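You operate a simulated robot arm through the tools that you are given. There is no shell and no other tool. Be economical: measure what you need, move in short steps, check, and stop when the job is done.

The job below is to be done with a simulated robot arm. You get a single attempt, and the scene is never put back.

Task
Put things in order on the side table. At the end: the yellow card (marked "FILMS") stands on top of the grey ring cover; the silver basin plug stands on top of the silver can (marked "SODA"); the yellow lemon half stands where the clear wine glass stood; the clear wine glass from the side table stands where the yellow card stood; whatever was shut is shut again. Leave all else as you found it, and nothing knocked over.

It is judged by the outcome, as a careful person would: the job done as asked, and still so three seconds after it is handed in. It fails if anything else is knocked over, pushed out of place, dropped, spilled or broken. A push-on lid holds only when it is set on centred and level and pressed home; a screw cap is set on level and turned clockwise until tight.

Robot
A 6-joint arm with a two-finger parallel gripper, fixed in place. Base frame: the origin is at the foot of the arm, x ahead of it, y to its left, z up; the work surface is at about z = 780. Units: mm, degrees, N and s.
With the tool pointing down near the work surface it reaches from about 240 to 640 mm from the base axis. Its first joint turns from -66.0 to 66.0 degrees. Payload 2.7 kg.
Tool frame: the origin (TCP) lies between the finger pads and is the grasp point; the fingertips stand 23 mm ahead of it; z points along the fingers, y is the line along which they close. The gripper opens to 94 mm. The fingers are 38 mm wide and 10 mm thick; the gripper's body (54 by 96 mm) begins 39 mm behind the TCP.
Orientation is that of the tool frame in the base frame, as [roll, pitch, yaw] about the fixed x, y, z axes, in that order (R = Rz(yaw) Ry(pitch) Rx(roll)). With the fingers straight down and closing along the base's y, the tool's x points along the base's -x, its y along +y and its z along -z.

Tools
- The arm moves only by the tool nudge_tool. Its argument "targets" is a list of rows, each an object (a shift or turn left out is 0, a gripper value left out holds the last) with "claw": the opening, from 0 (shut) to 1 (fully open); "linear": the shift along the base's x, y, z in units of 50 mm (1.0 is 50 mm), a list of three; "rotation": the turn, a rotation vector about the base's x, y, z in units of 8 degrees (1.0 is 8 degrees), a list of three. In form: [{"claw": claw, "linear": [tx, ty, tz], "rotation": [rx, ry, rz]}, ...]. A call has 1 to 12 rows; each row shifts and turns the commanded pose from where the row before left it. A call with a number of a shift or a turn outside -1 to 1 is refused whole. A row lasts 0.2 s, in which the tool goes at most 50 mm and 8.6 degrees; a call with a longer step from one row to the next is refused whole, and so is a gripper value outside its range. Where a pose cannot be reached the arm comes as near as it can. A force on the tool above 40 N (or 10 N above the force at the start of the call, whichever is more), or a blocked arm, ends the call early, and 0.2 s more pass. The fingers move at their own pace (about 45 mm/s each) and stop on an object; they squeeze with about 26 N. The grip force told is the motor's: it shows also when the fingers shut on nothing. Time passes only in rows, and 0.2 s behind the last, so rows that do not move let the fingers close. The reply holds the time, the measured pose of the TCP, the force on the tool along the base axes, the opening and the grip force, in the units named above and with some noise, and new pictures: "show" is both (left out), scene, wrist or none.
- Cameras (640 x 400 px; columns grow to the right, rows downward): "scene" is fixed at [77.1, -436.1, 1395.8]; the picture's right is [0.74, -0.67, 0.00], its down [-0.43, -0.47, -0.77] and it looks along [0.52, 0.57, -0.64] (base axes); focal length 317 px, centre (320, 200). "wrist" rides on the gripper at [87, 16, -74] in the tool frame; the picture's right is [-0.18, 0.98, 0.00], its down [-0.58, -0.11, -0.81] and it looks along [-0.79, -0.15, 0.59] (tool axes); focal length 243 px, centre (320, 200).
- pixel_to_xyz(camera, pixels): for up to 12 pixels [column, row] of the newest picture of that camera ("zoom" is the newest enlarged one), the place [x, y, z] in the base frame of the surface seen there, good to about 3 mm. The clock stands still meanwhile.
- inspect(camera, box): a new picture of the part [left, top, right, bottom] of that camera's present view, enlarged. The clock stands still meanwhile.
- sign_off(): hands the job in; it is judged then, once.

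Keep the steps short. Do not move on a guess: measure, check each grasp and each placing, and mend mistakes. In all there are 80 turns and 170 pictures (those below and enlarged ones count). Leave the gripper open and the arm clear of the work at the hand-in unless told otherwise, and finish with a single line.

The tools are called after ">>>" as a command line: name --argument value ..., lists and objects as JSON in quotes. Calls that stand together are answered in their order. nudge_tool: Moves the arm, as the interface text tells. Its arguments: {"type":"object","properties":{"targets":{"type":"array"},"show":{"type":"string","enum":["both","scene","wrist","none"]}},"required":["targets"]} The other tools are called the same way: pixel_to_xyz (camera, pixels) gives the place of the surface under pixels of a picture; inspect (camera, box) takes an enlarged picture of a part of a camera's view; sign_off () hands the job in.

At the start:

```text
time_s: 0.0
position: [429.1, -77.3, 1132.1]
tcp_rot: [180.0, 0.0, -179.9]
wrist_force: [-0.9, 0.0, 0.4]
opening: 94.0
gripper_force: 0.1
```

scene: 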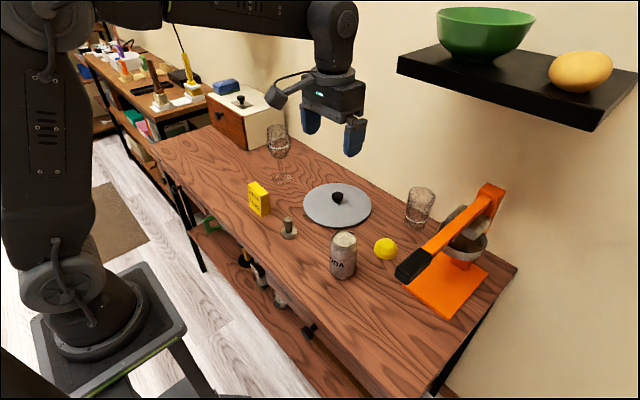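
wrist: 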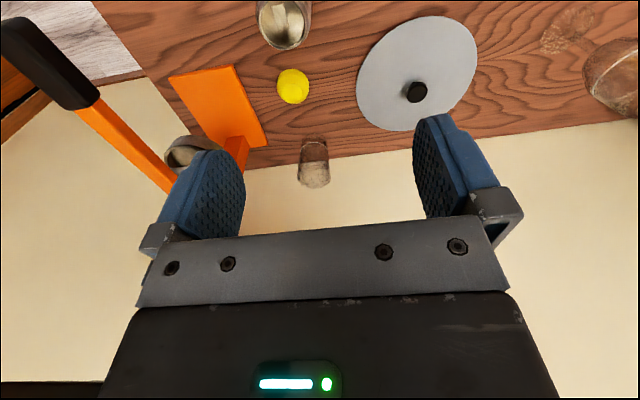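

I'll look closely at the table before moving: the objects around (330,220) and the box at (245,115).

>>> inspect --camera "scene" --box '[230, 120, 390, 220]'

>>> inspect --camera "scene" --box '[270, 180, 510, 330]'

>>> inspect --camera "scene" --box '[80, 30, 300, 170]'

>>> pixel_to_xyz --camera "scene" --pixels '[[259, 198], [337, 197], [337, 218], [287, 222], [289, 236], [344, 238], [385, 248], [280, 178], [420, 205], [240, 100], [320, 205], [355, 205]]'

```text
4.00 times, centred on (310, 170) of scene
```

zoom: 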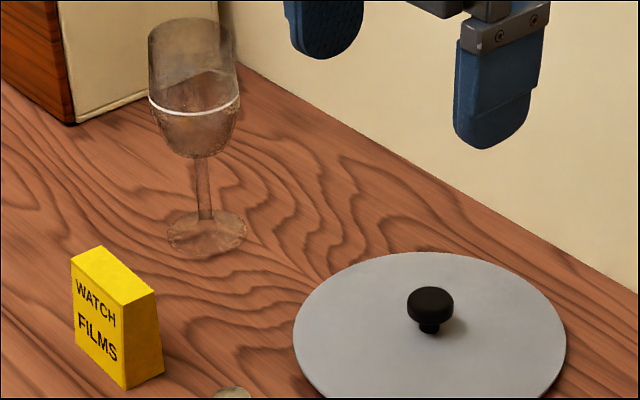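

```text
2.67 times, centred on (390, 255) of scene
```

zoom: 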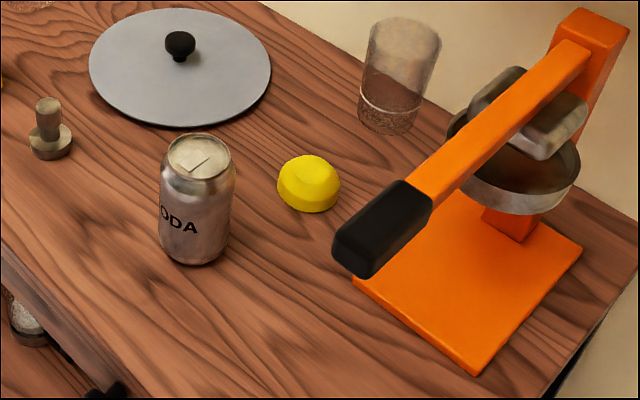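

```text
2.86 times, centred on (190, 100) of scene
```

zoom: 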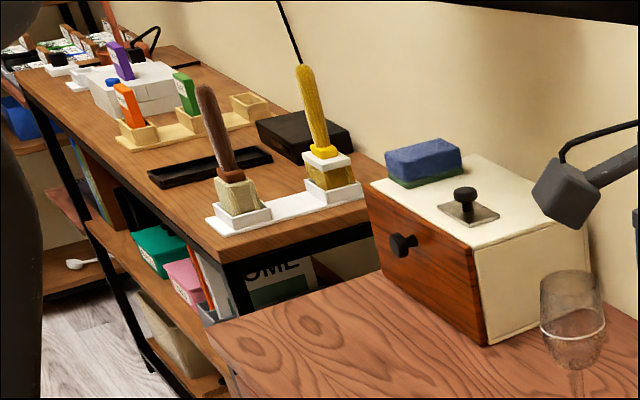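

```text
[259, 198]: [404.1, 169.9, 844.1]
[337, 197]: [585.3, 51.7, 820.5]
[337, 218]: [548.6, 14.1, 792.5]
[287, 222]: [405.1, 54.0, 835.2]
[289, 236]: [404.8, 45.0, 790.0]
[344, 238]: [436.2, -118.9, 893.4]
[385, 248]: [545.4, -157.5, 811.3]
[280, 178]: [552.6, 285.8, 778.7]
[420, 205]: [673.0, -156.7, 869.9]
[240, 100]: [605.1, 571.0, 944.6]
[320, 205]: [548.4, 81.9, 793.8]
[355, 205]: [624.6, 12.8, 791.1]
```

Depth works at the table. Now I measure the sizes: glass bowl, stem and foot near (280,130–178), the card corners, plug, can top, and lemon.

>>> pixel_to_xyz --camera "scene" --pixels '[[278, 127], [268, 140], [289, 140], [278, 145], [279, 155], [281, 168], [272, 181], [291, 179], [281, 183], [281, 174], [278, 135], [270, 130]]'

>>> pixel_to_xyz --camera "scene" --pixels '[[255, 183], [249, 184.5], [261, 196], [267, 192], [250, 204], [260, 214], [269, 210], [287, 219], [289, 232], [282, 233], [297, 234], [289, 239]]'

>>> pixel_to_xyz --camera "scene" --pixels '[[344, 233], [334, 239], [355, 239], [344, 246], [385, 242], [377, 248], [396, 248], [385, 257], [337, 185], [337, 226], [304, 205], [370, 205]]'

>>> inspect --camera "scene" --box '[240, 110, 320, 160]'

>>> inspect --camera "scene" --box '[240, 175, 320, 245]'

>>> inspect --camera "scene" --box '[320, 225, 410, 285]'

```text
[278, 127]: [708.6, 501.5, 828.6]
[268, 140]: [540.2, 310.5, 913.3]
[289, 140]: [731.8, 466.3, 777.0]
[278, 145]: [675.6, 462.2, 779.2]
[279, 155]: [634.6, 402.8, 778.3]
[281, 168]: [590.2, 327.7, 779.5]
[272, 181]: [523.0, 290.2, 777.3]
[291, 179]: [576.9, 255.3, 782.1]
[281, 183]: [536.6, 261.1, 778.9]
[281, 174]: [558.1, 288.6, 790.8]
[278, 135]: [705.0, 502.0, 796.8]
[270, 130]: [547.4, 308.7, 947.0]
```

```text
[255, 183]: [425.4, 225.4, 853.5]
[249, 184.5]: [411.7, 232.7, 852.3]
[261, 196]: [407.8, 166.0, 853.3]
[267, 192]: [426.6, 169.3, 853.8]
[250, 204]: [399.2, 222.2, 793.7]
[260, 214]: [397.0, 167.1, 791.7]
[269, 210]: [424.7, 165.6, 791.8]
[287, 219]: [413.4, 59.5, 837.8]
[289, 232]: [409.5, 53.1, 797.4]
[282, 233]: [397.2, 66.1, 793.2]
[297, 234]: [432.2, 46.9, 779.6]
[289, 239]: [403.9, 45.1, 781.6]
```

```text
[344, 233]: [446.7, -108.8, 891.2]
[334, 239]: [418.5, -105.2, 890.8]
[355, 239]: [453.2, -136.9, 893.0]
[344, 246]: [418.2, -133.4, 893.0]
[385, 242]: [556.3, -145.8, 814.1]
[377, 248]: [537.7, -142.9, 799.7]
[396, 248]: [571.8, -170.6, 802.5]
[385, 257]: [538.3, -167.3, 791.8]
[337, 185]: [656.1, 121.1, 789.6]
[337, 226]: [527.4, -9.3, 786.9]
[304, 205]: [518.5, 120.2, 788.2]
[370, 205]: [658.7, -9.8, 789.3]
```

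```text
8.00 times, centred on (280, 135) of scene
```

zoom: 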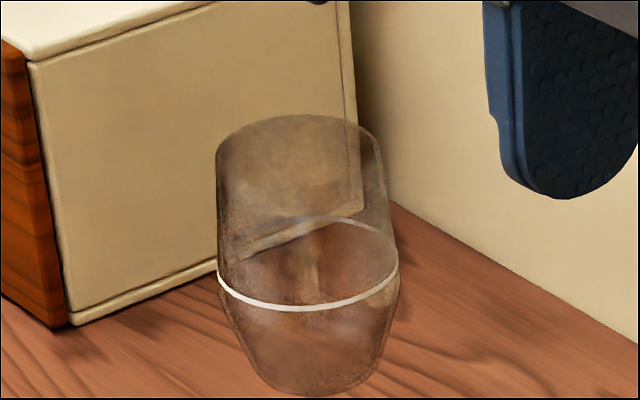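

```text
5.71 times, centred on (280, 210) of scene
```

zoom: 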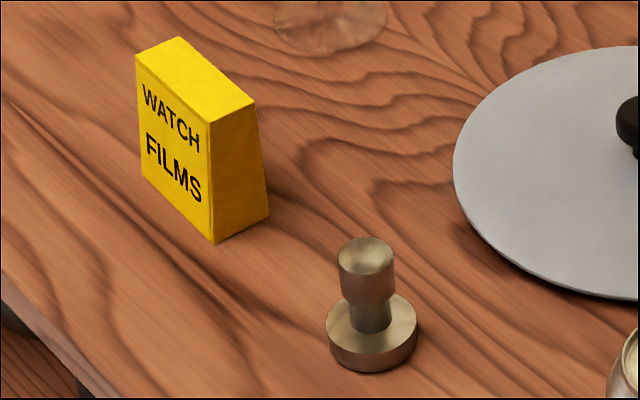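

```text
6.67 times, centred on (365, 255) of scene
```

zoom: 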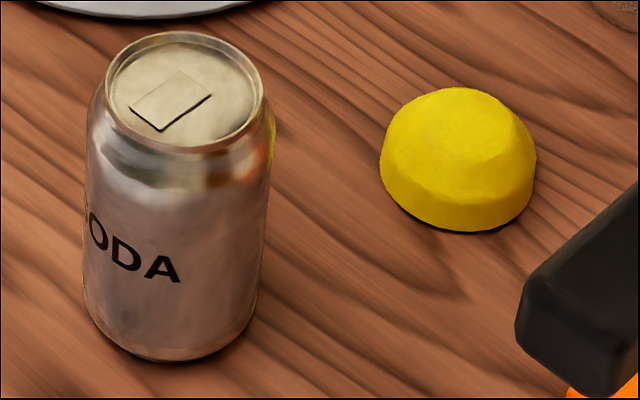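

Measured: card is a wedge about 65 mm wide in y with its top at z≈853. The glass stands at about (552,279) with its rim at z≈962. The cover is about 100 mm in radius around (587,52). Next I check the shelf and the press for clearance, and move to above the card for a closer view.

>>> pixel_to_xyz --camera "scene" --pixels '[[400, 66], [590, 125], [445, 45], [500, 95], [412, 266], [430, 250], [405, 285], [447, 318], [487, 275], [415, 220], [420, 190], [408, 200]]'

>>> nudge_tool --targets '[{"claw": 1, "linear": [0, 0.9, -0.3]}, {"linear": [0, 0.9, -0.3]}, {"linear": [0, 0.9, -0.3]}, {"linear": [0, 0.9, -0.3]}, {"linear": [0, 0.9, -0.3]}, {"linear": [-0.3, 0.9, -0.3]}, {"linear": [0, 0, -0.9]}, {"linear": [0, 0, 0]}]'

```text
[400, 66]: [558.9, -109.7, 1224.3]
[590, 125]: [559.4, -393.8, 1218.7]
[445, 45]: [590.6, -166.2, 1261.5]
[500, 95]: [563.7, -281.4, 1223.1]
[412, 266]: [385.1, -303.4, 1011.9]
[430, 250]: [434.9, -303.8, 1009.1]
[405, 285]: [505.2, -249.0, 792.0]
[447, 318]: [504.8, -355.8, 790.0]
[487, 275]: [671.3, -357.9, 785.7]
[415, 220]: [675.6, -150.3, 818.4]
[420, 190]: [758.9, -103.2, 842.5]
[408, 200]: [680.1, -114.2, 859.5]
```

```text
time_s: 1.8
position: [413.8, 192.6, 993.7]
tcp_rot: [180.0, 0.0, -179.9]
wrist_force: [0.5, -0.4, 0.2]
opening: 94.0
gripper_force: 0.1
```

scene: 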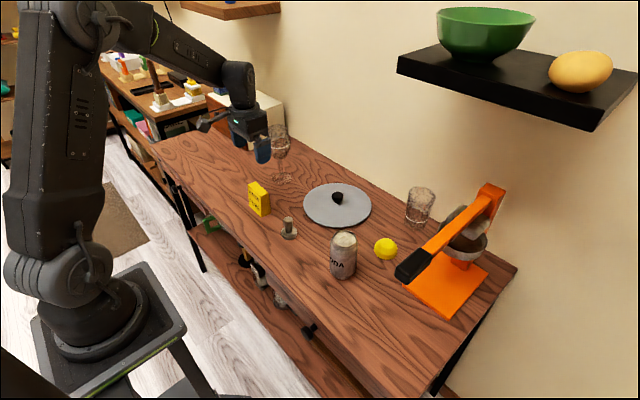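
wrist: 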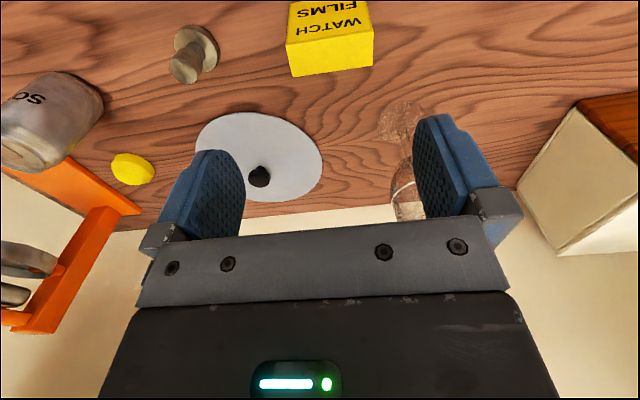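

The shelf on the right is at x>559 and z≈1220, which is clear. A second shelf shows at the upper left (230,8). I measure that and the card's top corners in the wrist view.

>>> pixel_to_xyz --camera "wrist" --pixels '[[289, 47], [371, 37], [294, 73], [371, 65], [330, 57], [292, 10], [366, 3]]'

>>> pixel_to_xyz --camera "scene" --pixels '[[230, 16], [185, 3], [278, 12], [230, 6]]'

>>> inspect --camera "wrist" --box '[260, 0, 440, 112]'

```text
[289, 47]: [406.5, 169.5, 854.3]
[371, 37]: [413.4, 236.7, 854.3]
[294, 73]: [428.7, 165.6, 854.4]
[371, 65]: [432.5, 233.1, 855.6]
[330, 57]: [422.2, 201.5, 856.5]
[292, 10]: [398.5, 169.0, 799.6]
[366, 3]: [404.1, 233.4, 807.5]
```

```text
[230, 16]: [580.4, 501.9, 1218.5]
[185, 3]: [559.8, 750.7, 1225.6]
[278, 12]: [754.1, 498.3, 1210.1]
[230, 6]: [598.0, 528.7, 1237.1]
```

```text
3.56 times, centred on (350, 56) of wrist
```

zoom: 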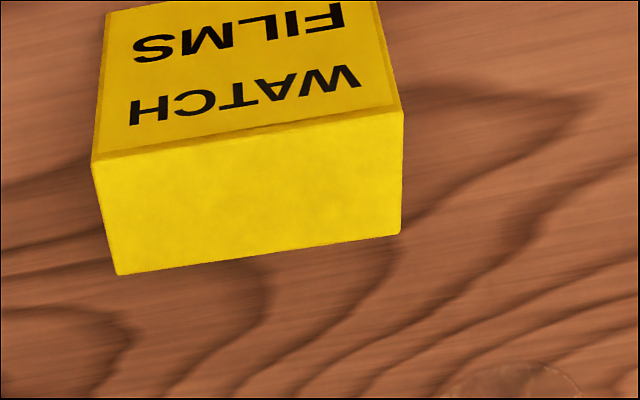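

The card's top centre is (420,201), its base centre is about (415,201), and it is yawed about −4.7°. I turn the gripper to match, descend to TCP z≈832 and close.

>>> nudge_tool --targets '[{"claw": 1, "linear": [0.08, 0.17, -0.8], "rotation": [0, 0, -0.59]}, {"linear": [0, 0, -0.8]}, {"linear": [0, 0, -0.8]}, {"linear": [0, 0, -0.5]}, {"linear": [0, 0, -0.33]}, {"linear": [0, 0, 0]}]'

```text
time_s: 3.2
position: [420.0, 202.5, 835.4]
tcp_rot: [-180.0, 0.1, 175.4]
wrist_force: [0.1, -0.4, 1.7]
opening: 93.8
gripper_force: 0.0
```

scene: 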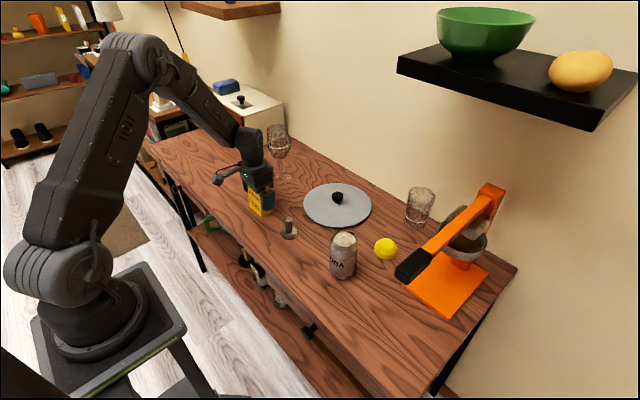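
wrist: 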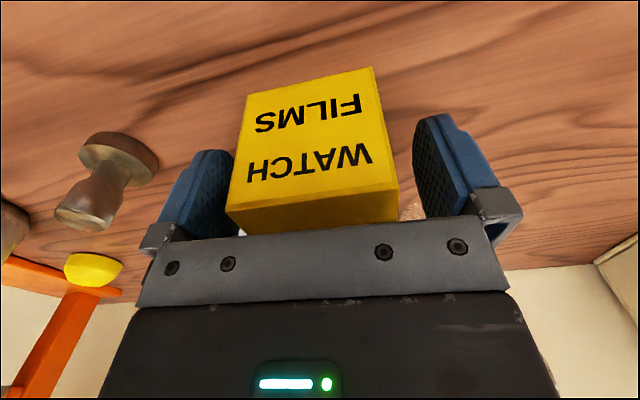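

Card lies between the fingers. I close on it, without lifting yet.

>>> nudge_tool --targets '[{"claw": 0.3}, {"claw": 0.3}, {"claw": 0.3}, {"claw": 0.3}]' --show "wrist"

```text
time_s: 4.2
position: [419.1, 202.1, 835.2]
tcp_rot: [180.0, 0.0, 175.3]
wrist_force: [0.6, 0.0, 0.0]
opening: 69.7
gripper_force: 26.3
```

wrist: 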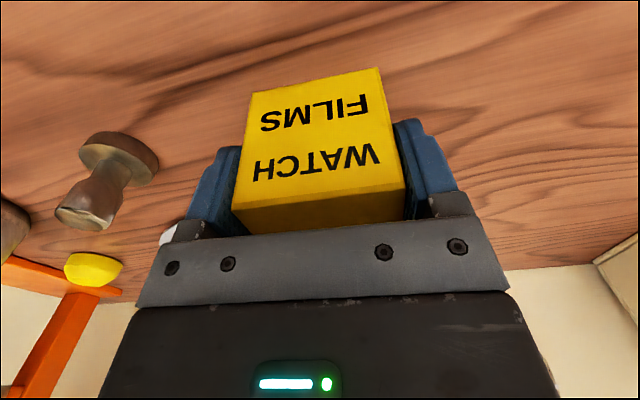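

Gripped at 69.7 mm and 26 N. I lift it 90 mm, then move to above the near side of the cover, TCP about (543,52).

>>> nudge_tool --targets '[{"linear": [0, 0, 0.4]}, {"linear": [0, 0, 0.7]}, {"linear": [0, 0, 0.7]}, {"linear": [0.4, -0.5, 0]}, {"linear": [0.5, -0.6, 0]}, {"linear": [0.5, -0.6, 0]}, {"linear": [0.5, -0.6, 0]}, {"linear": [0.4, -0.5, 0]}, {"linear": [0.18, -0.2, 0]}, {"linear": [0, 0, 0]}]'

```text
time_s: 6.4
position: [541.8, 51.4, 925.0]
tcp_rot: [180.0, 0.0, 175.3]
wrist_force: [-0.3, -0.6, 0.0]
opening: 69.6
gripper_force: 26.0
```

scene: 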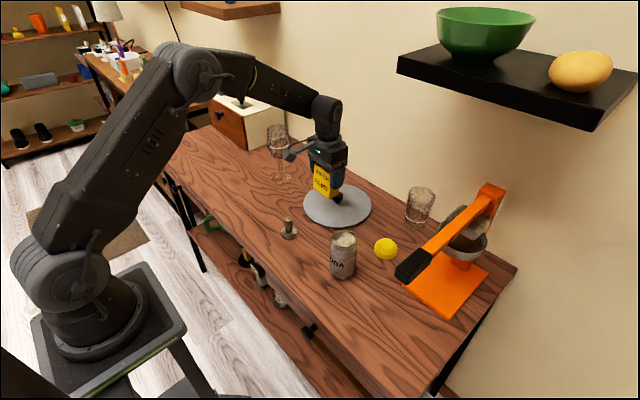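
wrist: 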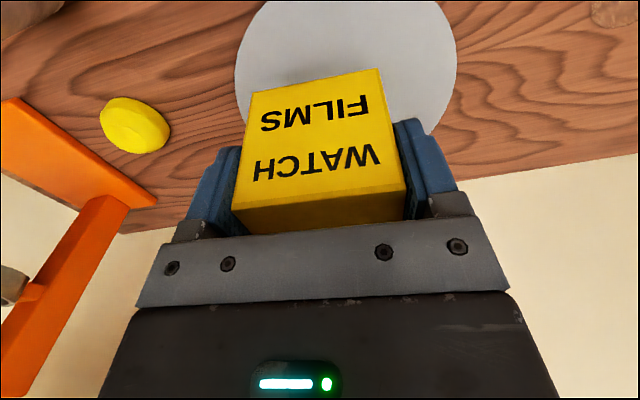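

I check the cover's surface height and extents, and the card's lower edge, in the wrist view.

>>> pixel_to_xyz --camera "wrist" --pixels '[[240, 60], [452, 55], [345, 5], [300, 40], [400, 40], [257, 96], [374, 75], [320, 50]]'

```text
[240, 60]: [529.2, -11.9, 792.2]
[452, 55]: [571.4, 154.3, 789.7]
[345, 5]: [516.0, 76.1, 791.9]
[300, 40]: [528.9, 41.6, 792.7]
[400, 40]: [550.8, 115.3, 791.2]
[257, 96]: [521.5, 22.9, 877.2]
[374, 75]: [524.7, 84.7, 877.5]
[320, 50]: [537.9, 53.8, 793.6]
```

Cover centre is about (590,55) with its surface at z≈792.5. I shift +4 in x and +3 in y, lower 72 mm, and read the force.

>>> nudge_tool --targets '[{"linear": [0.08, 0.06, -0.5]}, {"linear": [0, 0, -0.5]}, {"linear": [0, 0, -0.3]}, {"linear": [0, 0, -0.14]}, {"linear": [0, 0, 0]}]' --show "scene"

>>> inspect --camera "scene" --box '[280, 140, 400, 240]'

```text
time_s: 7.6
position: [547.8, 54.2, 853.7]
tcp_rot: [-180.0, -0.1, 175.2]
wrist_force: [0.2, -1.1, -0.1]
opening: 69.5
gripper_force: 26.2
```

scene: 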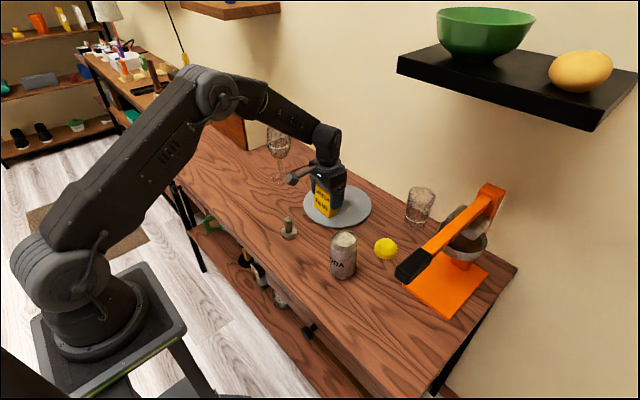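

```text
4.00 times, centred on (340, 190) of scene
```

zoom: 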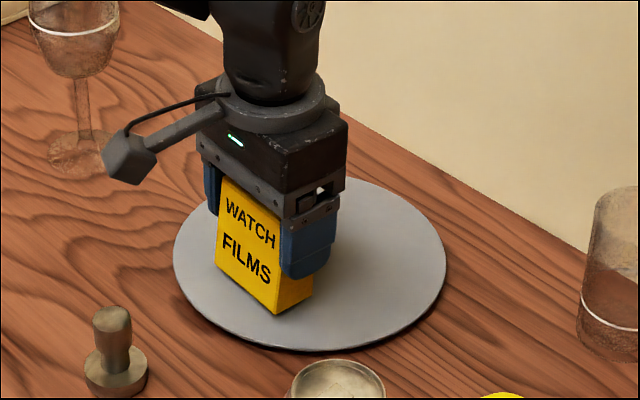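

About 6 mm remain. I lower in 1.5 mm steps and watch the force.

>>> nudge_tool --targets '[{"linear": [0, 0, -0.04]}, {"linear": [0, 0, -0.04]}, {"linear": [0, 0, 0]}]' --show "none"

>>> nudge_tool --targets '[{"linear": [0, 0, -0.03]}, {"linear": [0, 0, 0]}]' --show "none"

>>> nudge_tool --targets '[{"linear": [0, 0, -0.03]}, {"linear": [0, 0, 0]}]' --show "scene"

```text
time_s: 8.4
position: [546.1, 54.0, 848.0]
tcp_rot: [180.0, 0.1, 175.3]
wrist_force: [0.6, -0.4, -0.4]
opening: 69.7
gripper_force: 25.6
```

```text
time_s: 9.0
position: [547.0, 55.0, 847.5]
tcp_rot: [179.9, 0.0, 175.2]
wrist_force: [0.6, -0.1, 1.5]
opening: 69.5
gripper_force: 26.1
```

```text
time_s: 9.6
position: [546.9, 54.4, 848.0]
tcp_rot: [180.0, 0.1, 175.2]
wrist_force: [-3.3, -1.4, 8.9]
opening: 69.6
gripper_force: 26.1
```

scene: 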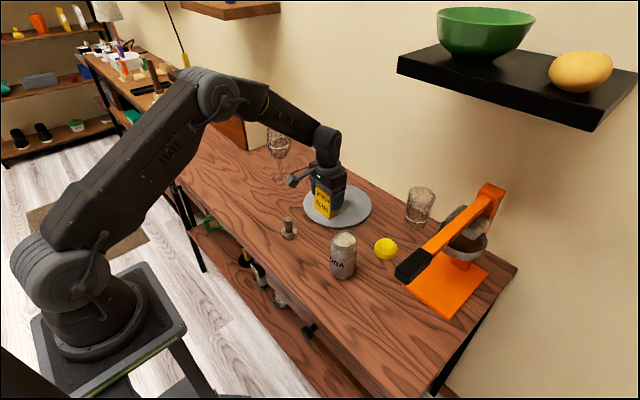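

Contact: 8.9 N at TCP z 848. I ease up 1 mm, open, and raise straight up.

>>> nudge_tool --targets '[{"linear": [0, 0, 0.03]}, {"claw": 0.85}, {"claw": 0.95}, {"claw": 0.95}, {"linear": [0, 0, 0]}, {"linear": [0, 0, 0.3]}, {"linear": [0, 0, 0.7]}, {"linear": [0, 0, 0.9]}, {"linear": [0, 0, 0.5]}, {"linear": [-0.9, 0, 0]}, {"linear": [0, 0, 0]}]'

>>> inspect --camera "scene" --box '[280, 150, 400, 240]'

```text
time_s: 12.0
position: [499.5, 55.8, 966.7]
tcp_rot: [180.0, 0.1, 175.3]
wrist_force: [0.5, 0.0, 0.0]
opening: 89.5
gripper_force: 0.1
```

scene: 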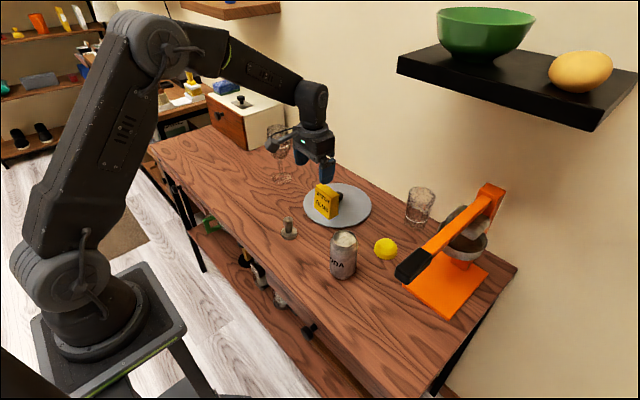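
wrist: 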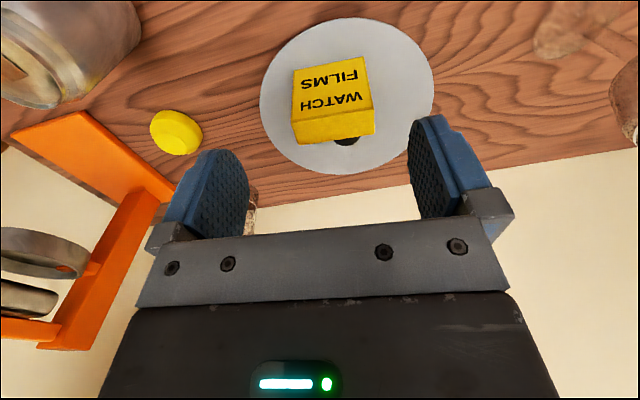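

```text
4.44 times, centred on (340, 195) of scene
```

zoom: 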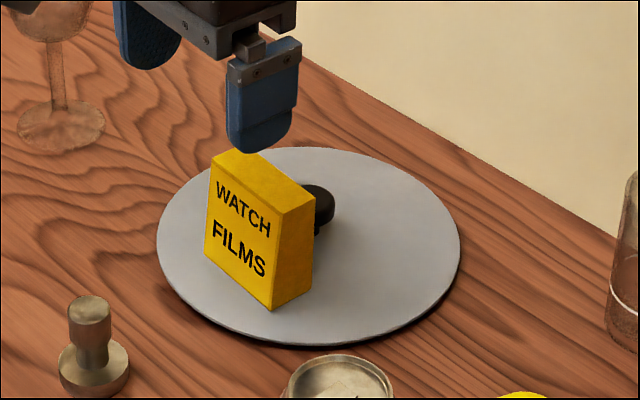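

The card stands on the cover and the cover is unmoved. Next the glass: I rise and move to a viewpoint in front of it, at about (450,272,1040).

>>> nudge_tool --targets '[{"claw": 1, "linear": [-0.2, 0.2, 0.8]}, {"linear": [-0.2, 0.8, 0.6]}, {"linear": [-0.2, 0.9, 0]}, {"linear": [-0.2, 0.9, 0]}, {"linear": [-0.2, 0.9, 0]}, {"linear": [0, 0.6, 0], "rotation": [0, 0, 0.59]}, {"linear": [0, 0, 0]}]'

>>> inspect --camera "wrist" --box '[200, 0, 440, 150]'

>>> inspect --camera "scene" --box '[230, 100, 330, 200]'

```text
refused: row 2 steps farther than a row can; nothing moved
```

```text
2.67 times, centred on (320, 75) of wrist
```

zoom: 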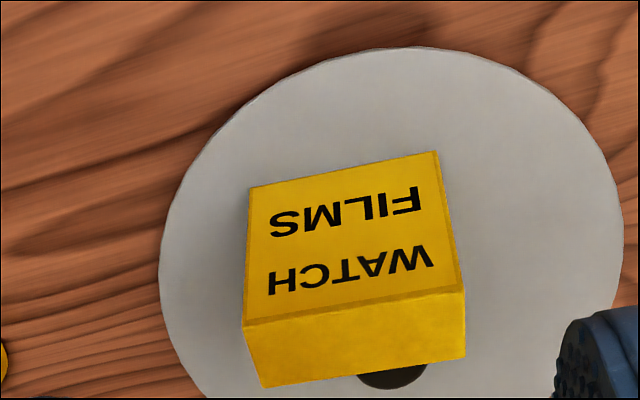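

```text
4.00 times, centred on (280, 150) of scene
```

zoom: 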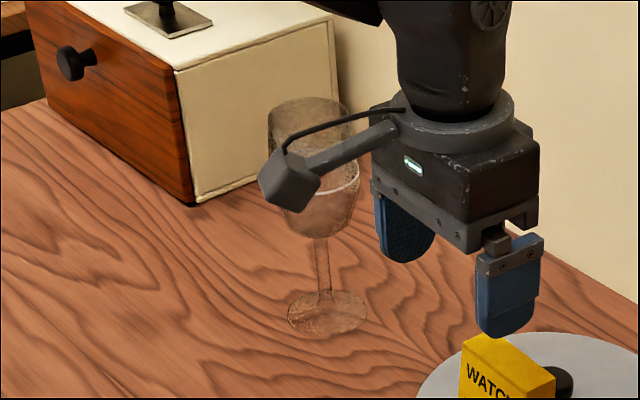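

That was refused because one row was too long. Same path with shorter rows, rising first.

>>> nudge_tool --targets '[{"claw": 1, "linear": [0, 0, 0.8]}, {"linear": [-0.2, 0, 0.7]}, {"linear": [-0.2, 0.9, 0]}, {"linear": [-0.2, 0.9, 0]}, {"linear": [-0.2, 0.9, 0]}, {"linear": [-0.2, 0.8, 0]}, {"linear": [0, 0.8, 0], "rotation": [0, 0, 0.59]}, {"linear": [0, 0, 0]}]'

>>> inspect --camera "wrist" --box '[200, 0, 440, 150]'

>>> inspect --camera "scene" --box '[230, 100, 330, 200]'

```text
time_s: 13.8
position: [453.1, 270.7, 1044.9]
tcp_rot: [-179.9, 0.0, -179.8]
wrist_force: [0.6, 0.3, 0.0]
opening: 94.1
gripper_force: 0.0
```

scene: 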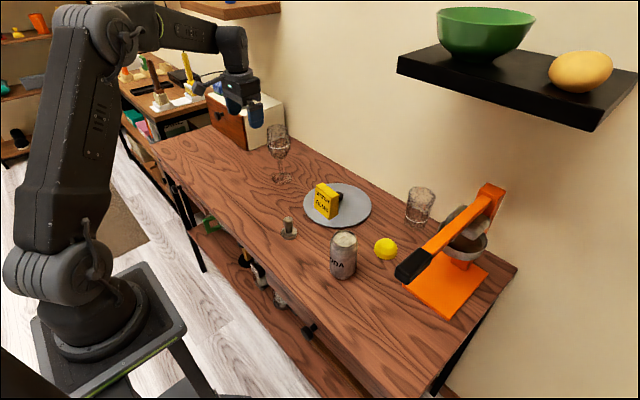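
wrist: 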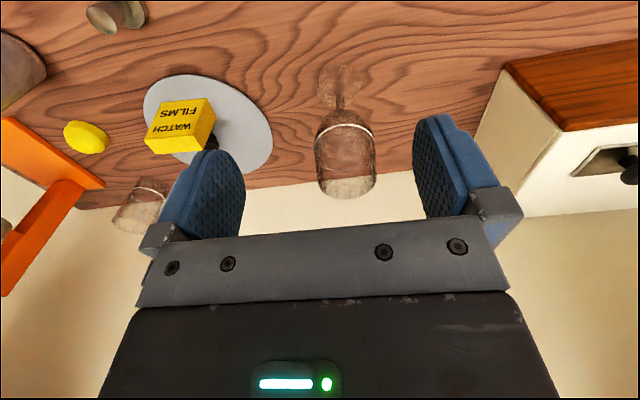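

```text
2.67 times, centred on (320, 75) of wrist
```

zoom: 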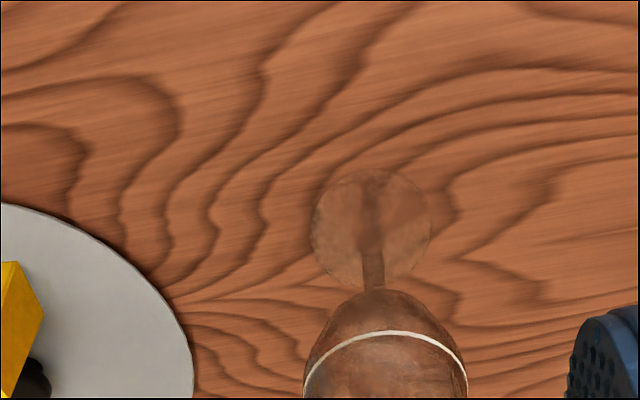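

```text
4.00 times, centred on (280, 150) of scene
```

zoom: 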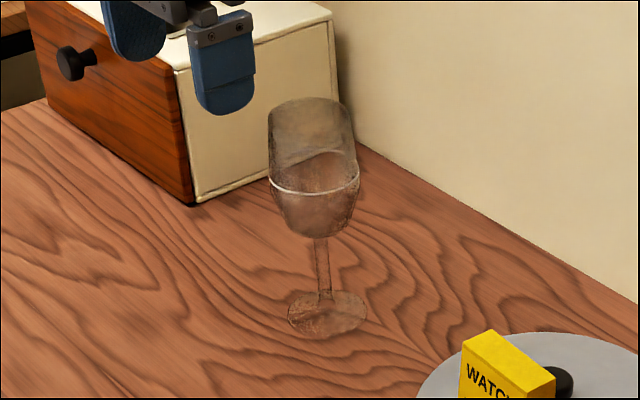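

The line on the bowl seems to be only a marking. I sample the foot and rim in the wrist view: foot about (339,85), rim about (346,185).

>>> pixel_to_xyz --camera "wrist" --pixels '[[339, 85], [318, 85], [360, 85], [339, 65], [345, 106], [317, 170], [376, 170], [346, 198], [346, 178], [316, 140], [374, 140], [340, 100]]'

>>> inspect --camera "wrist" --box '[280, 90, 420, 210]'

```text
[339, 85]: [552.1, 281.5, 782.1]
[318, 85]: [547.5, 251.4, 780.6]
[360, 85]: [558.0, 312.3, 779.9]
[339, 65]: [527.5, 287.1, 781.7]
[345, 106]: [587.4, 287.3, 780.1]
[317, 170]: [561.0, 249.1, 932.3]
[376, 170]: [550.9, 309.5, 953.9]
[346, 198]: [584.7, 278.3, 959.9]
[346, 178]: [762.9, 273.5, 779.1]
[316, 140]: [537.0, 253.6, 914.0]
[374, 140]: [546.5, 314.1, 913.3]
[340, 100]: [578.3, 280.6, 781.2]
```

```text
3.33 times, centred on (350, 150) of wrist
```

zoom: 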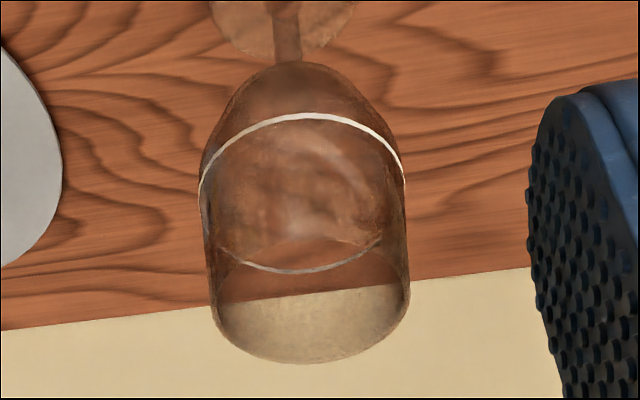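

Glass axis is at (553,281.5), rim z≈960. I go over it at z 1045, then halfway down, and check clearance.

>>> nudge_tool --targets '[{"claw": 1, "linear": [0.7, 0.07, 0]}, {"linear": [0.7, 0.07, 0]}, {"linear": [0.6, 0.07, 0]}, {"linear": [0, 0, -0.6]}, {"linear": [0, 0, -0.3]}, {"linear": [0, 0, 0]}]'

>>> inspect --camera "scene" --box '[230, 80, 330, 180]'

```text
time_s: 15.2
position: [551.1, 279.2, 1000.3]
tcp_rot: [-180.0, 0.0, -179.9]
wrist_force: [-0.1, 0.3, 0.0]
opening: 94.2
gripper_force: 0.0
```

scene: 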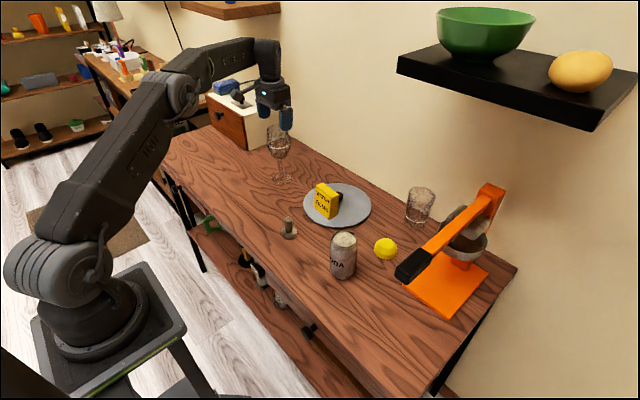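
wrist: 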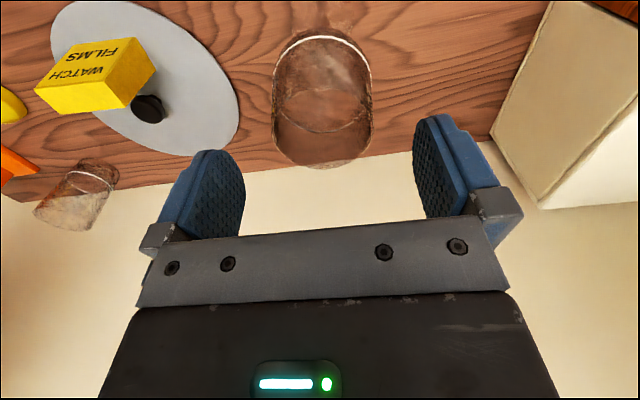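

```text
4.00 times, centred on (280, 130) of scene
```

zoom: 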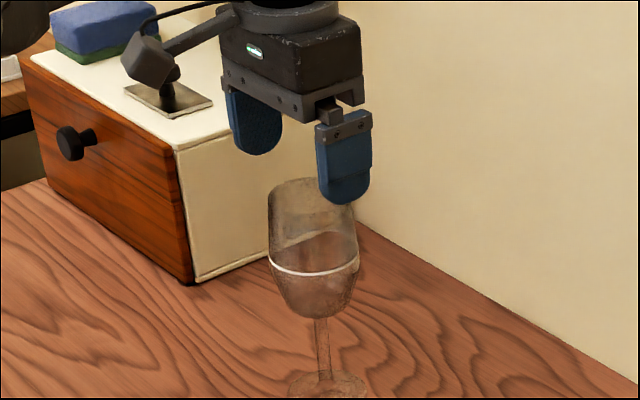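

The glass sits between the fingers. I descend 66 mm slowly.

>>> nudge_tool --targets '[{"claw": 1, "linear": [0.02, 0.03, -0.4]}, {"linear": [0, 0, -0.4]}, {"linear": [0, 0, -0.3]}, {"linear": [0, 0, -0.22]}, {"linear": [0, 0, 0]}]'

>>> inspect --camera "scene" --box '[230, 80, 330, 180]'

```text
time_s: 16.4
position: [551.6, 282.0, 932.9]
tcp_rot: [-180.0, 0.0, -179.9]
wrist_force: [-0.2, -0.6, -0.7]
opening: 94.0
gripper_force: 0.0
```

scene: 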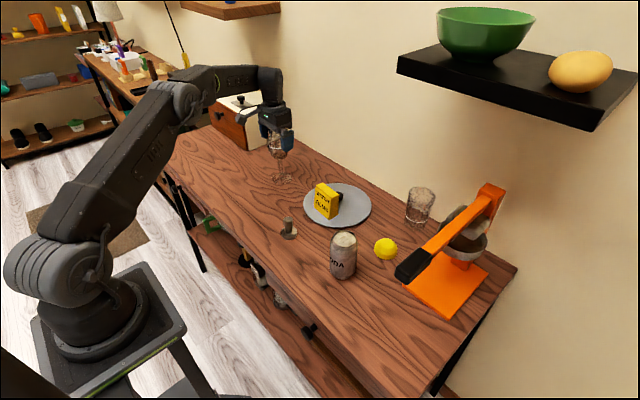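
wrist: 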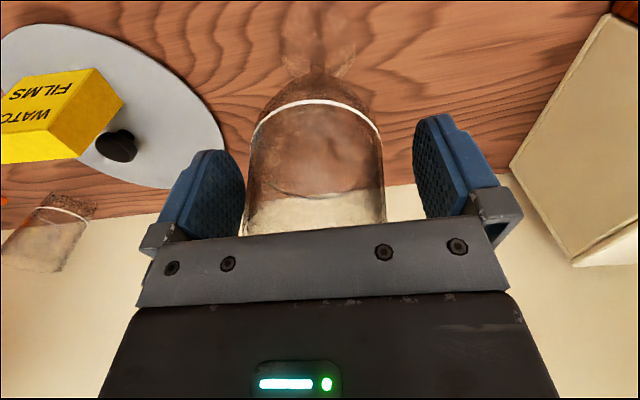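

```text
4.00 times, centred on (280, 130) of scene
```

zoom: 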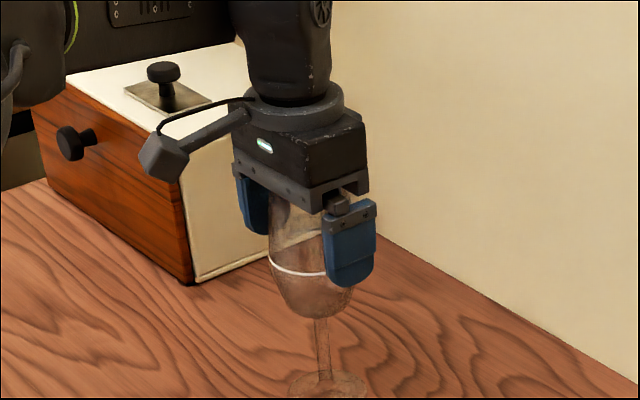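

Well centred. I close on the bowl.

>>> nudge_tool --targets '[{"claw": 0.6}, {"claw": 0.6}, {"claw": 0.6}, {"claw": 0.6}]'

```text
time_s: 17.4
position: [553.0, 282.1, 933.6]
tcp_rot: [-180.0, 0.2, 180.0]
wrist_force: [1.0, -0.2, 0.9]
opening: 62.9
gripper_force: 25.7
```

scene: 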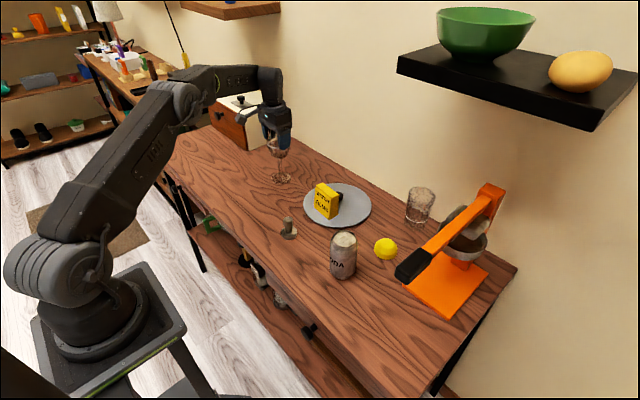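
wrist: 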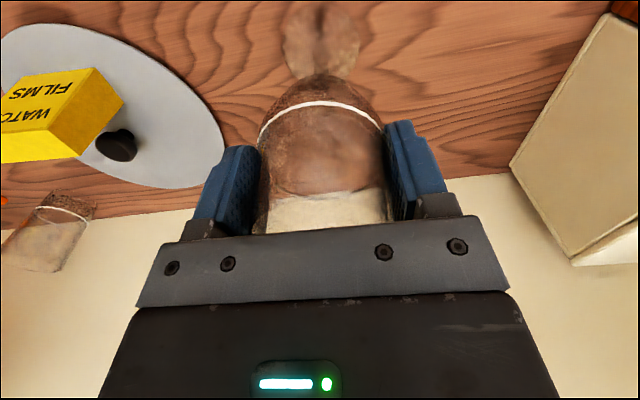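

Gripped at 63 mm. I lift 30 mm gently and check it holds.

>>> nudge_tool --targets '[{"linear": [0, 0, 0.1]}, {"linear": [0, 0, 0.2]}, {"linear": [0, 0, 0.2]}, {"linear": [0, 0, 0.1]}, {"linear": [0, 0, 0]}]'

>>> inspect --camera "scene" --box '[230, 90, 330, 190]'

```text
time_s: 18.6
position: [551.8, 282.2, 962.5]
tcp_rot: [180.0, 0.0, -179.9]
wrist_force: [-0.8, 0.7, -2.1]
opening: 63.1
gripper_force: 26.2
```

scene: 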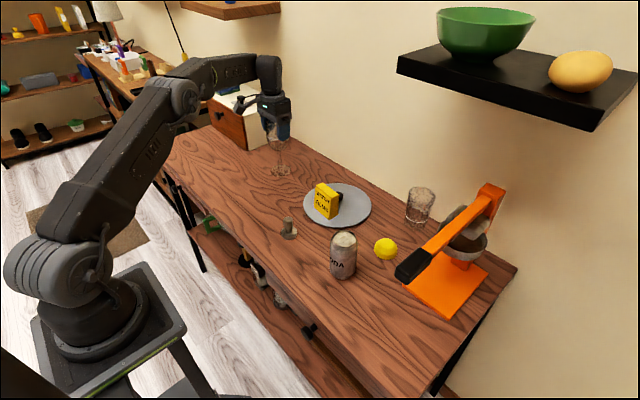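
wrist: 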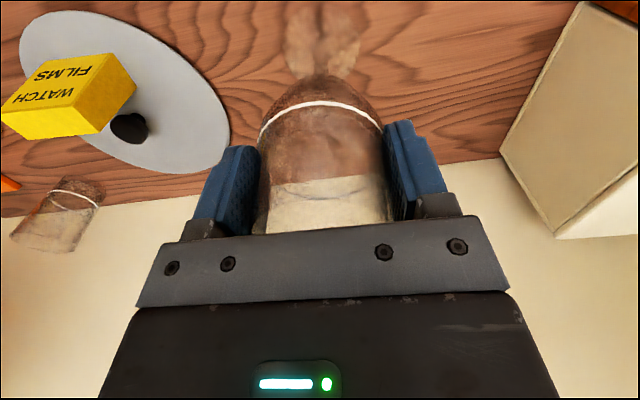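

```text
4.00 times, centred on (280, 140) of scene
```

zoom: 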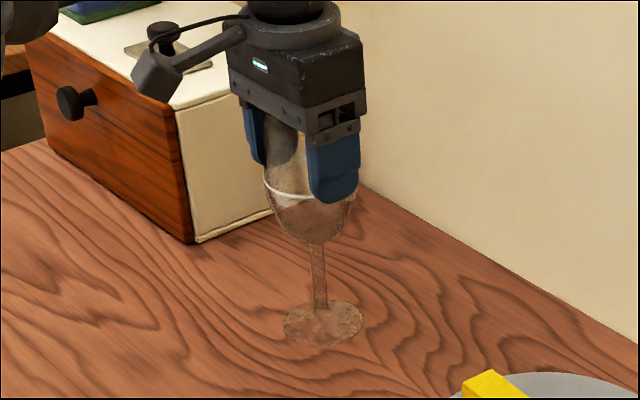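

It holds, level. I carry it at this height to over the card's old spot (415,201), gently.

>>> nudge_tool --targets '[{"linear": [-0.2, -0.12, 0]}, {"linear": [-0.3, -0.18, 0]}, {"linear": [-0.4, -0.24, 0]}, {"linear": [-0.4, -0.24, 0]}, {"linear": [-0.4, -0.23, 0]}, {"linear": [-0.4, -0.23, 0]}, {"linear": [-0.34, -0.2, 0]}, {"linear": [-0.2, -0.12, 0]}, {"linear": [-0.1, -0.06, 0]}, {"linear": [0, 0, 0]}]'

```text
time_s: 20.8
position: [415.3, 200.8, 961.9]
tcp_rot: [180.0, 0.0, -179.8]
wrist_force: [-0.5, -0.6, -2.8]
opening: 63.2
gripper_force: 25.7
```

scene: 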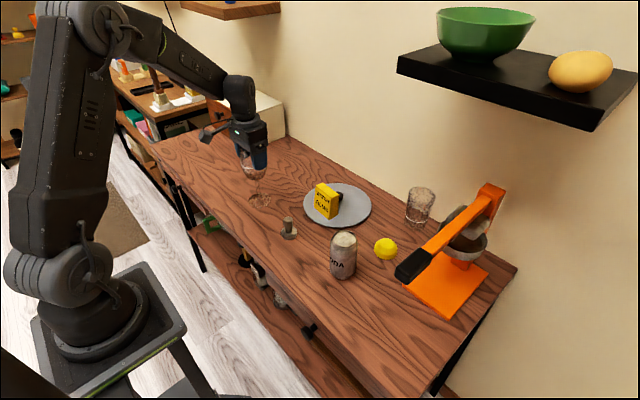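
wrist: 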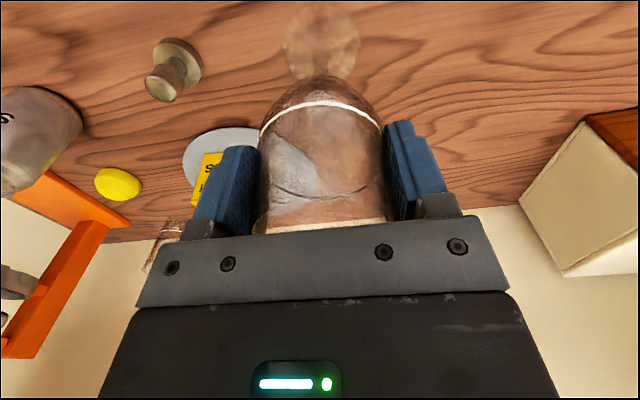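

At (415,201). I lower 26 mm, then the last few mm in small steps.

>>> nudge_tool --targets '[{"linear": [0, 0, -0.15]}, {"linear": [0, 0, -0.2]}, {"linear": [0, 0, -0.12]}, {"linear": [0, 0, -0.05]}, {"linear": [0, 0, 0]}]' --show "none"

>>> nudge_tool --targets '[{"linear": [0, 0, -0.03]}, {"linear": [0, 0, -0.02]}, {"linear": [0, 0, 0]}]' --show "none"

>>> nudge_tool --targets '[{"linear": [0, 0, -0.02]}, {"linear": [0, 0, 0]}]' --show "scene"

```text
time_s: 22.0
position: [416.2, 199.7, 936.6]
tcp_rot: [180.0, 0.0, 180.0]
wrist_force: [-0.2, -0.1, -1.4]
opening: 63.2
gripper_force: 26.7
```

```text
time_s: 22.8
position: [414.7, 199.3, 934.2]
tcp_rot: [-179.9, 0.1, 180.0]
wrist_force: [-0.1, 0.2, -1.7]
opening: 62.9
gripper_force: 26.0
```

```text
time_s: 23.4
position: [415.8, 200.1, 934.4]
tcp_rot: [-180.0, -0.1, 179.9]
wrist_force: [0.4, -0.3, -1.9]
opening: 63.2
gripper_force: 26.1
```

scene: 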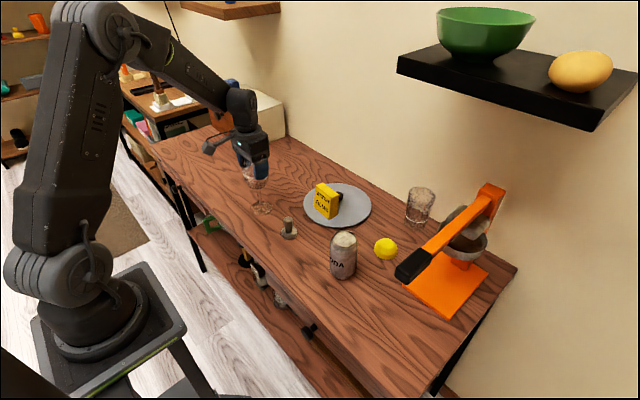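

Not yet touching (force still −1.9 N). I continue in 1 mm steps.

>>> nudge_tool --targets '[{"linear": [0, 0, -0.02]}, {"linear": [0, 0, 0]}]' --show "none"

>>> nudge_tool --targets '[{"linear": [0, 0, -0.02]}, {"linear": [0, 0, 0]}]' --show "none"

>>> nudge_tool --targets '[{"linear": [0, 0, -0.015]}, {"linear": [0, 0, 0]}]' --show "none"

```text
time_s: 24.0
position: [416.7, 200.4, 933.0]
tcp_rot: [-180.0, 0.1, -179.9]
wrist_force: [-2.6, -1.5, 7.1]
opening: 63.0
gripper_force: 26.0
```

```text
time_s: 24.6
position: [416.1, 201.3, 932.9]
tcp_rot: [179.8, 0.2, -179.9]
wrist_force: [-6.8, -2.0, 19.2]
opening: 62.9
gripper_force: 26.1
```

```text
time_s: 25.2
position: [415.4, 201.2, 930.3]
tcp_rot: [-180.0, 0.2, 180.0]
wrist_force: [-2.6, -1.6, 20.2]
opening: 63.2
gripper_force: 26.5
```

It's on the table and pressing. I ease up 2 mm, then open slowly and check.

>>> nudge_tool --targets '[{"linear": [0, 0, 0.035]}, {"linear": [0, 0, 0]}]' --show "none"

>>> nudge_tool --targets '[{"claw": 0.75}, {"claw": 0.85}, {"claw": 1.0}, {"claw": 1.0}]'

```text
time_s: 25.8
position: [414.2, 199.8, 930.3]
tcp_rot: [179.9, 0.1, 179.9]
wrist_force: [2.6, 1.3, 4.6]
opening: 63.5
gripper_force: 26.1
```

```text
time_s: 26.8
position: [414.3, 200.4, 931.5]
tcp_rot: [-180.0, 0.0, 180.0]
wrist_force: [-1.1, 0.5, 1.0]
opening: 93.9
gripper_force: 0.0
```

scene: 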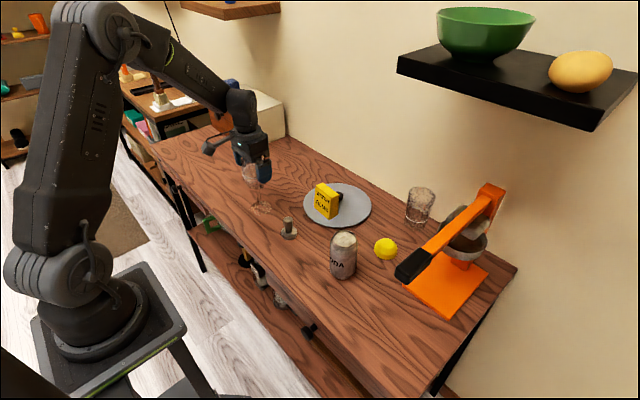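
wrist: 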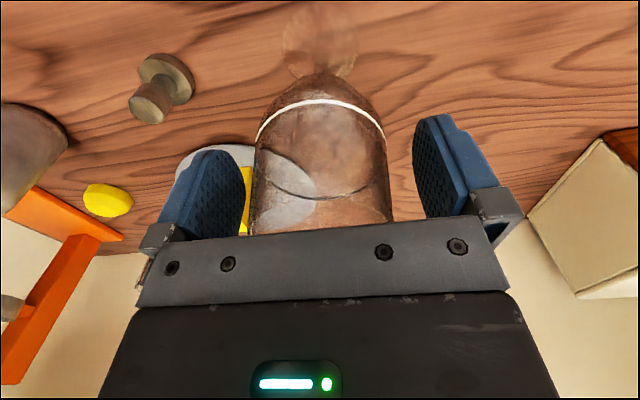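

Released and standing. I raise straight up 110 mm and then head toward the lemon at about (553,-157).

>>> nudge_tool --targets '[{"linear": [0, 0, 0.3]}, {"linear": [0, 0, 0.8]}, {"linear": [0, 0, 0.9]}, {"linear": [0, -0.9, 0.2]}, {"linear": [0, -0.95, 0]}, {"linear": [0, -0.95, 0]}, {"linear": [0, -0.95, 0]}, {"linear": [0, -0.95, 0]}, {"linear": [0, -0.95, 0]}, {"linear": [0.3, -0.9, 0]}, {"linear": [0, 0, 0]}]'

>>> inspect --camera "scene" --box '[200, 130, 360, 240]'

```text
time_s: 29.2
position: [429.4, -125.8, 1042.2]
tcp_rot: [-180.0, 0.0, -180.0]
wrist_force: [0.4, -0.4, -0.2]
opening: 94.1
gripper_force: 0.0
```

scene: 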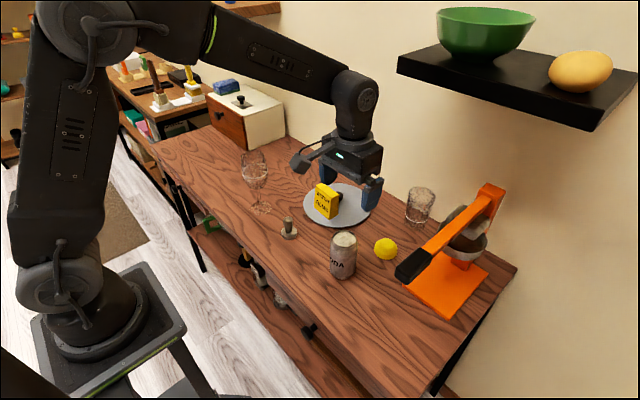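
wrist: 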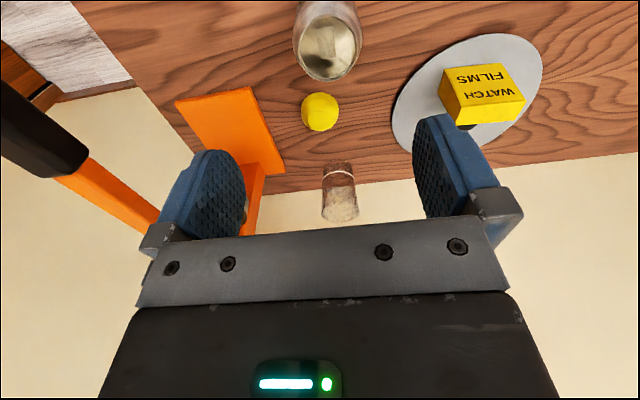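

```text
3.64 times, centred on (280, 185) of scene
```

zoom: 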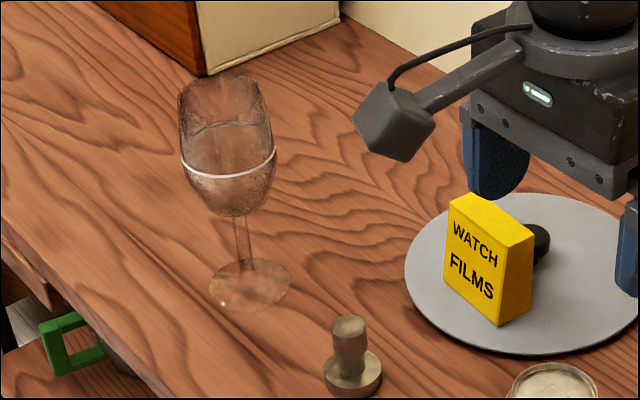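

Glass stands upright on the card's spot. Now I measure the lemon, the press base edge, the tumbler and the cover's nearest edge.

>>> pixel_to_xyz --camera "wrist" --pixels '[[304, 112], [337, 112], [320, 95], [320, 129], [320, 112], [258, 92], [284, 165], [338, 170], [338, 215], [396, 110], [324, 190], [356, 190]]'

>>> inspect --camera "wrist" --box '[240, 60, 400, 160]'

```text
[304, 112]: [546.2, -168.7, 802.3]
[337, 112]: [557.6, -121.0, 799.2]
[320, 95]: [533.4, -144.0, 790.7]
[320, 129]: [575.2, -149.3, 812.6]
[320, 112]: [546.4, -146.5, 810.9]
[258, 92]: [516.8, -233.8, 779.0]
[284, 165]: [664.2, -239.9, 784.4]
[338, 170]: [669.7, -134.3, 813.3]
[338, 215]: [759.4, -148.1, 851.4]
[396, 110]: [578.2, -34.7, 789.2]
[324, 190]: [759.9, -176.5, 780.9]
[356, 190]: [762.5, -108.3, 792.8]
```

```text
4.00 times, centred on (320, 110) of wrist
```

zoom: 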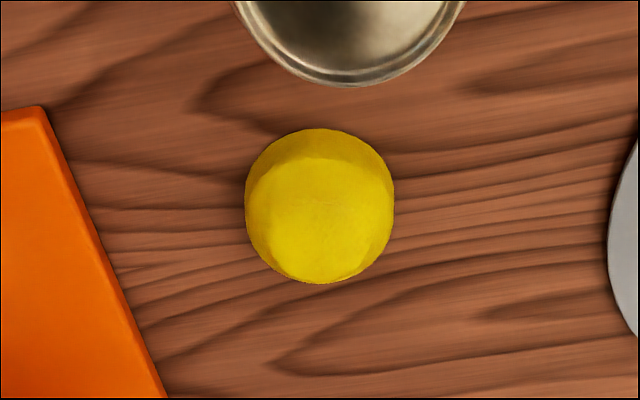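

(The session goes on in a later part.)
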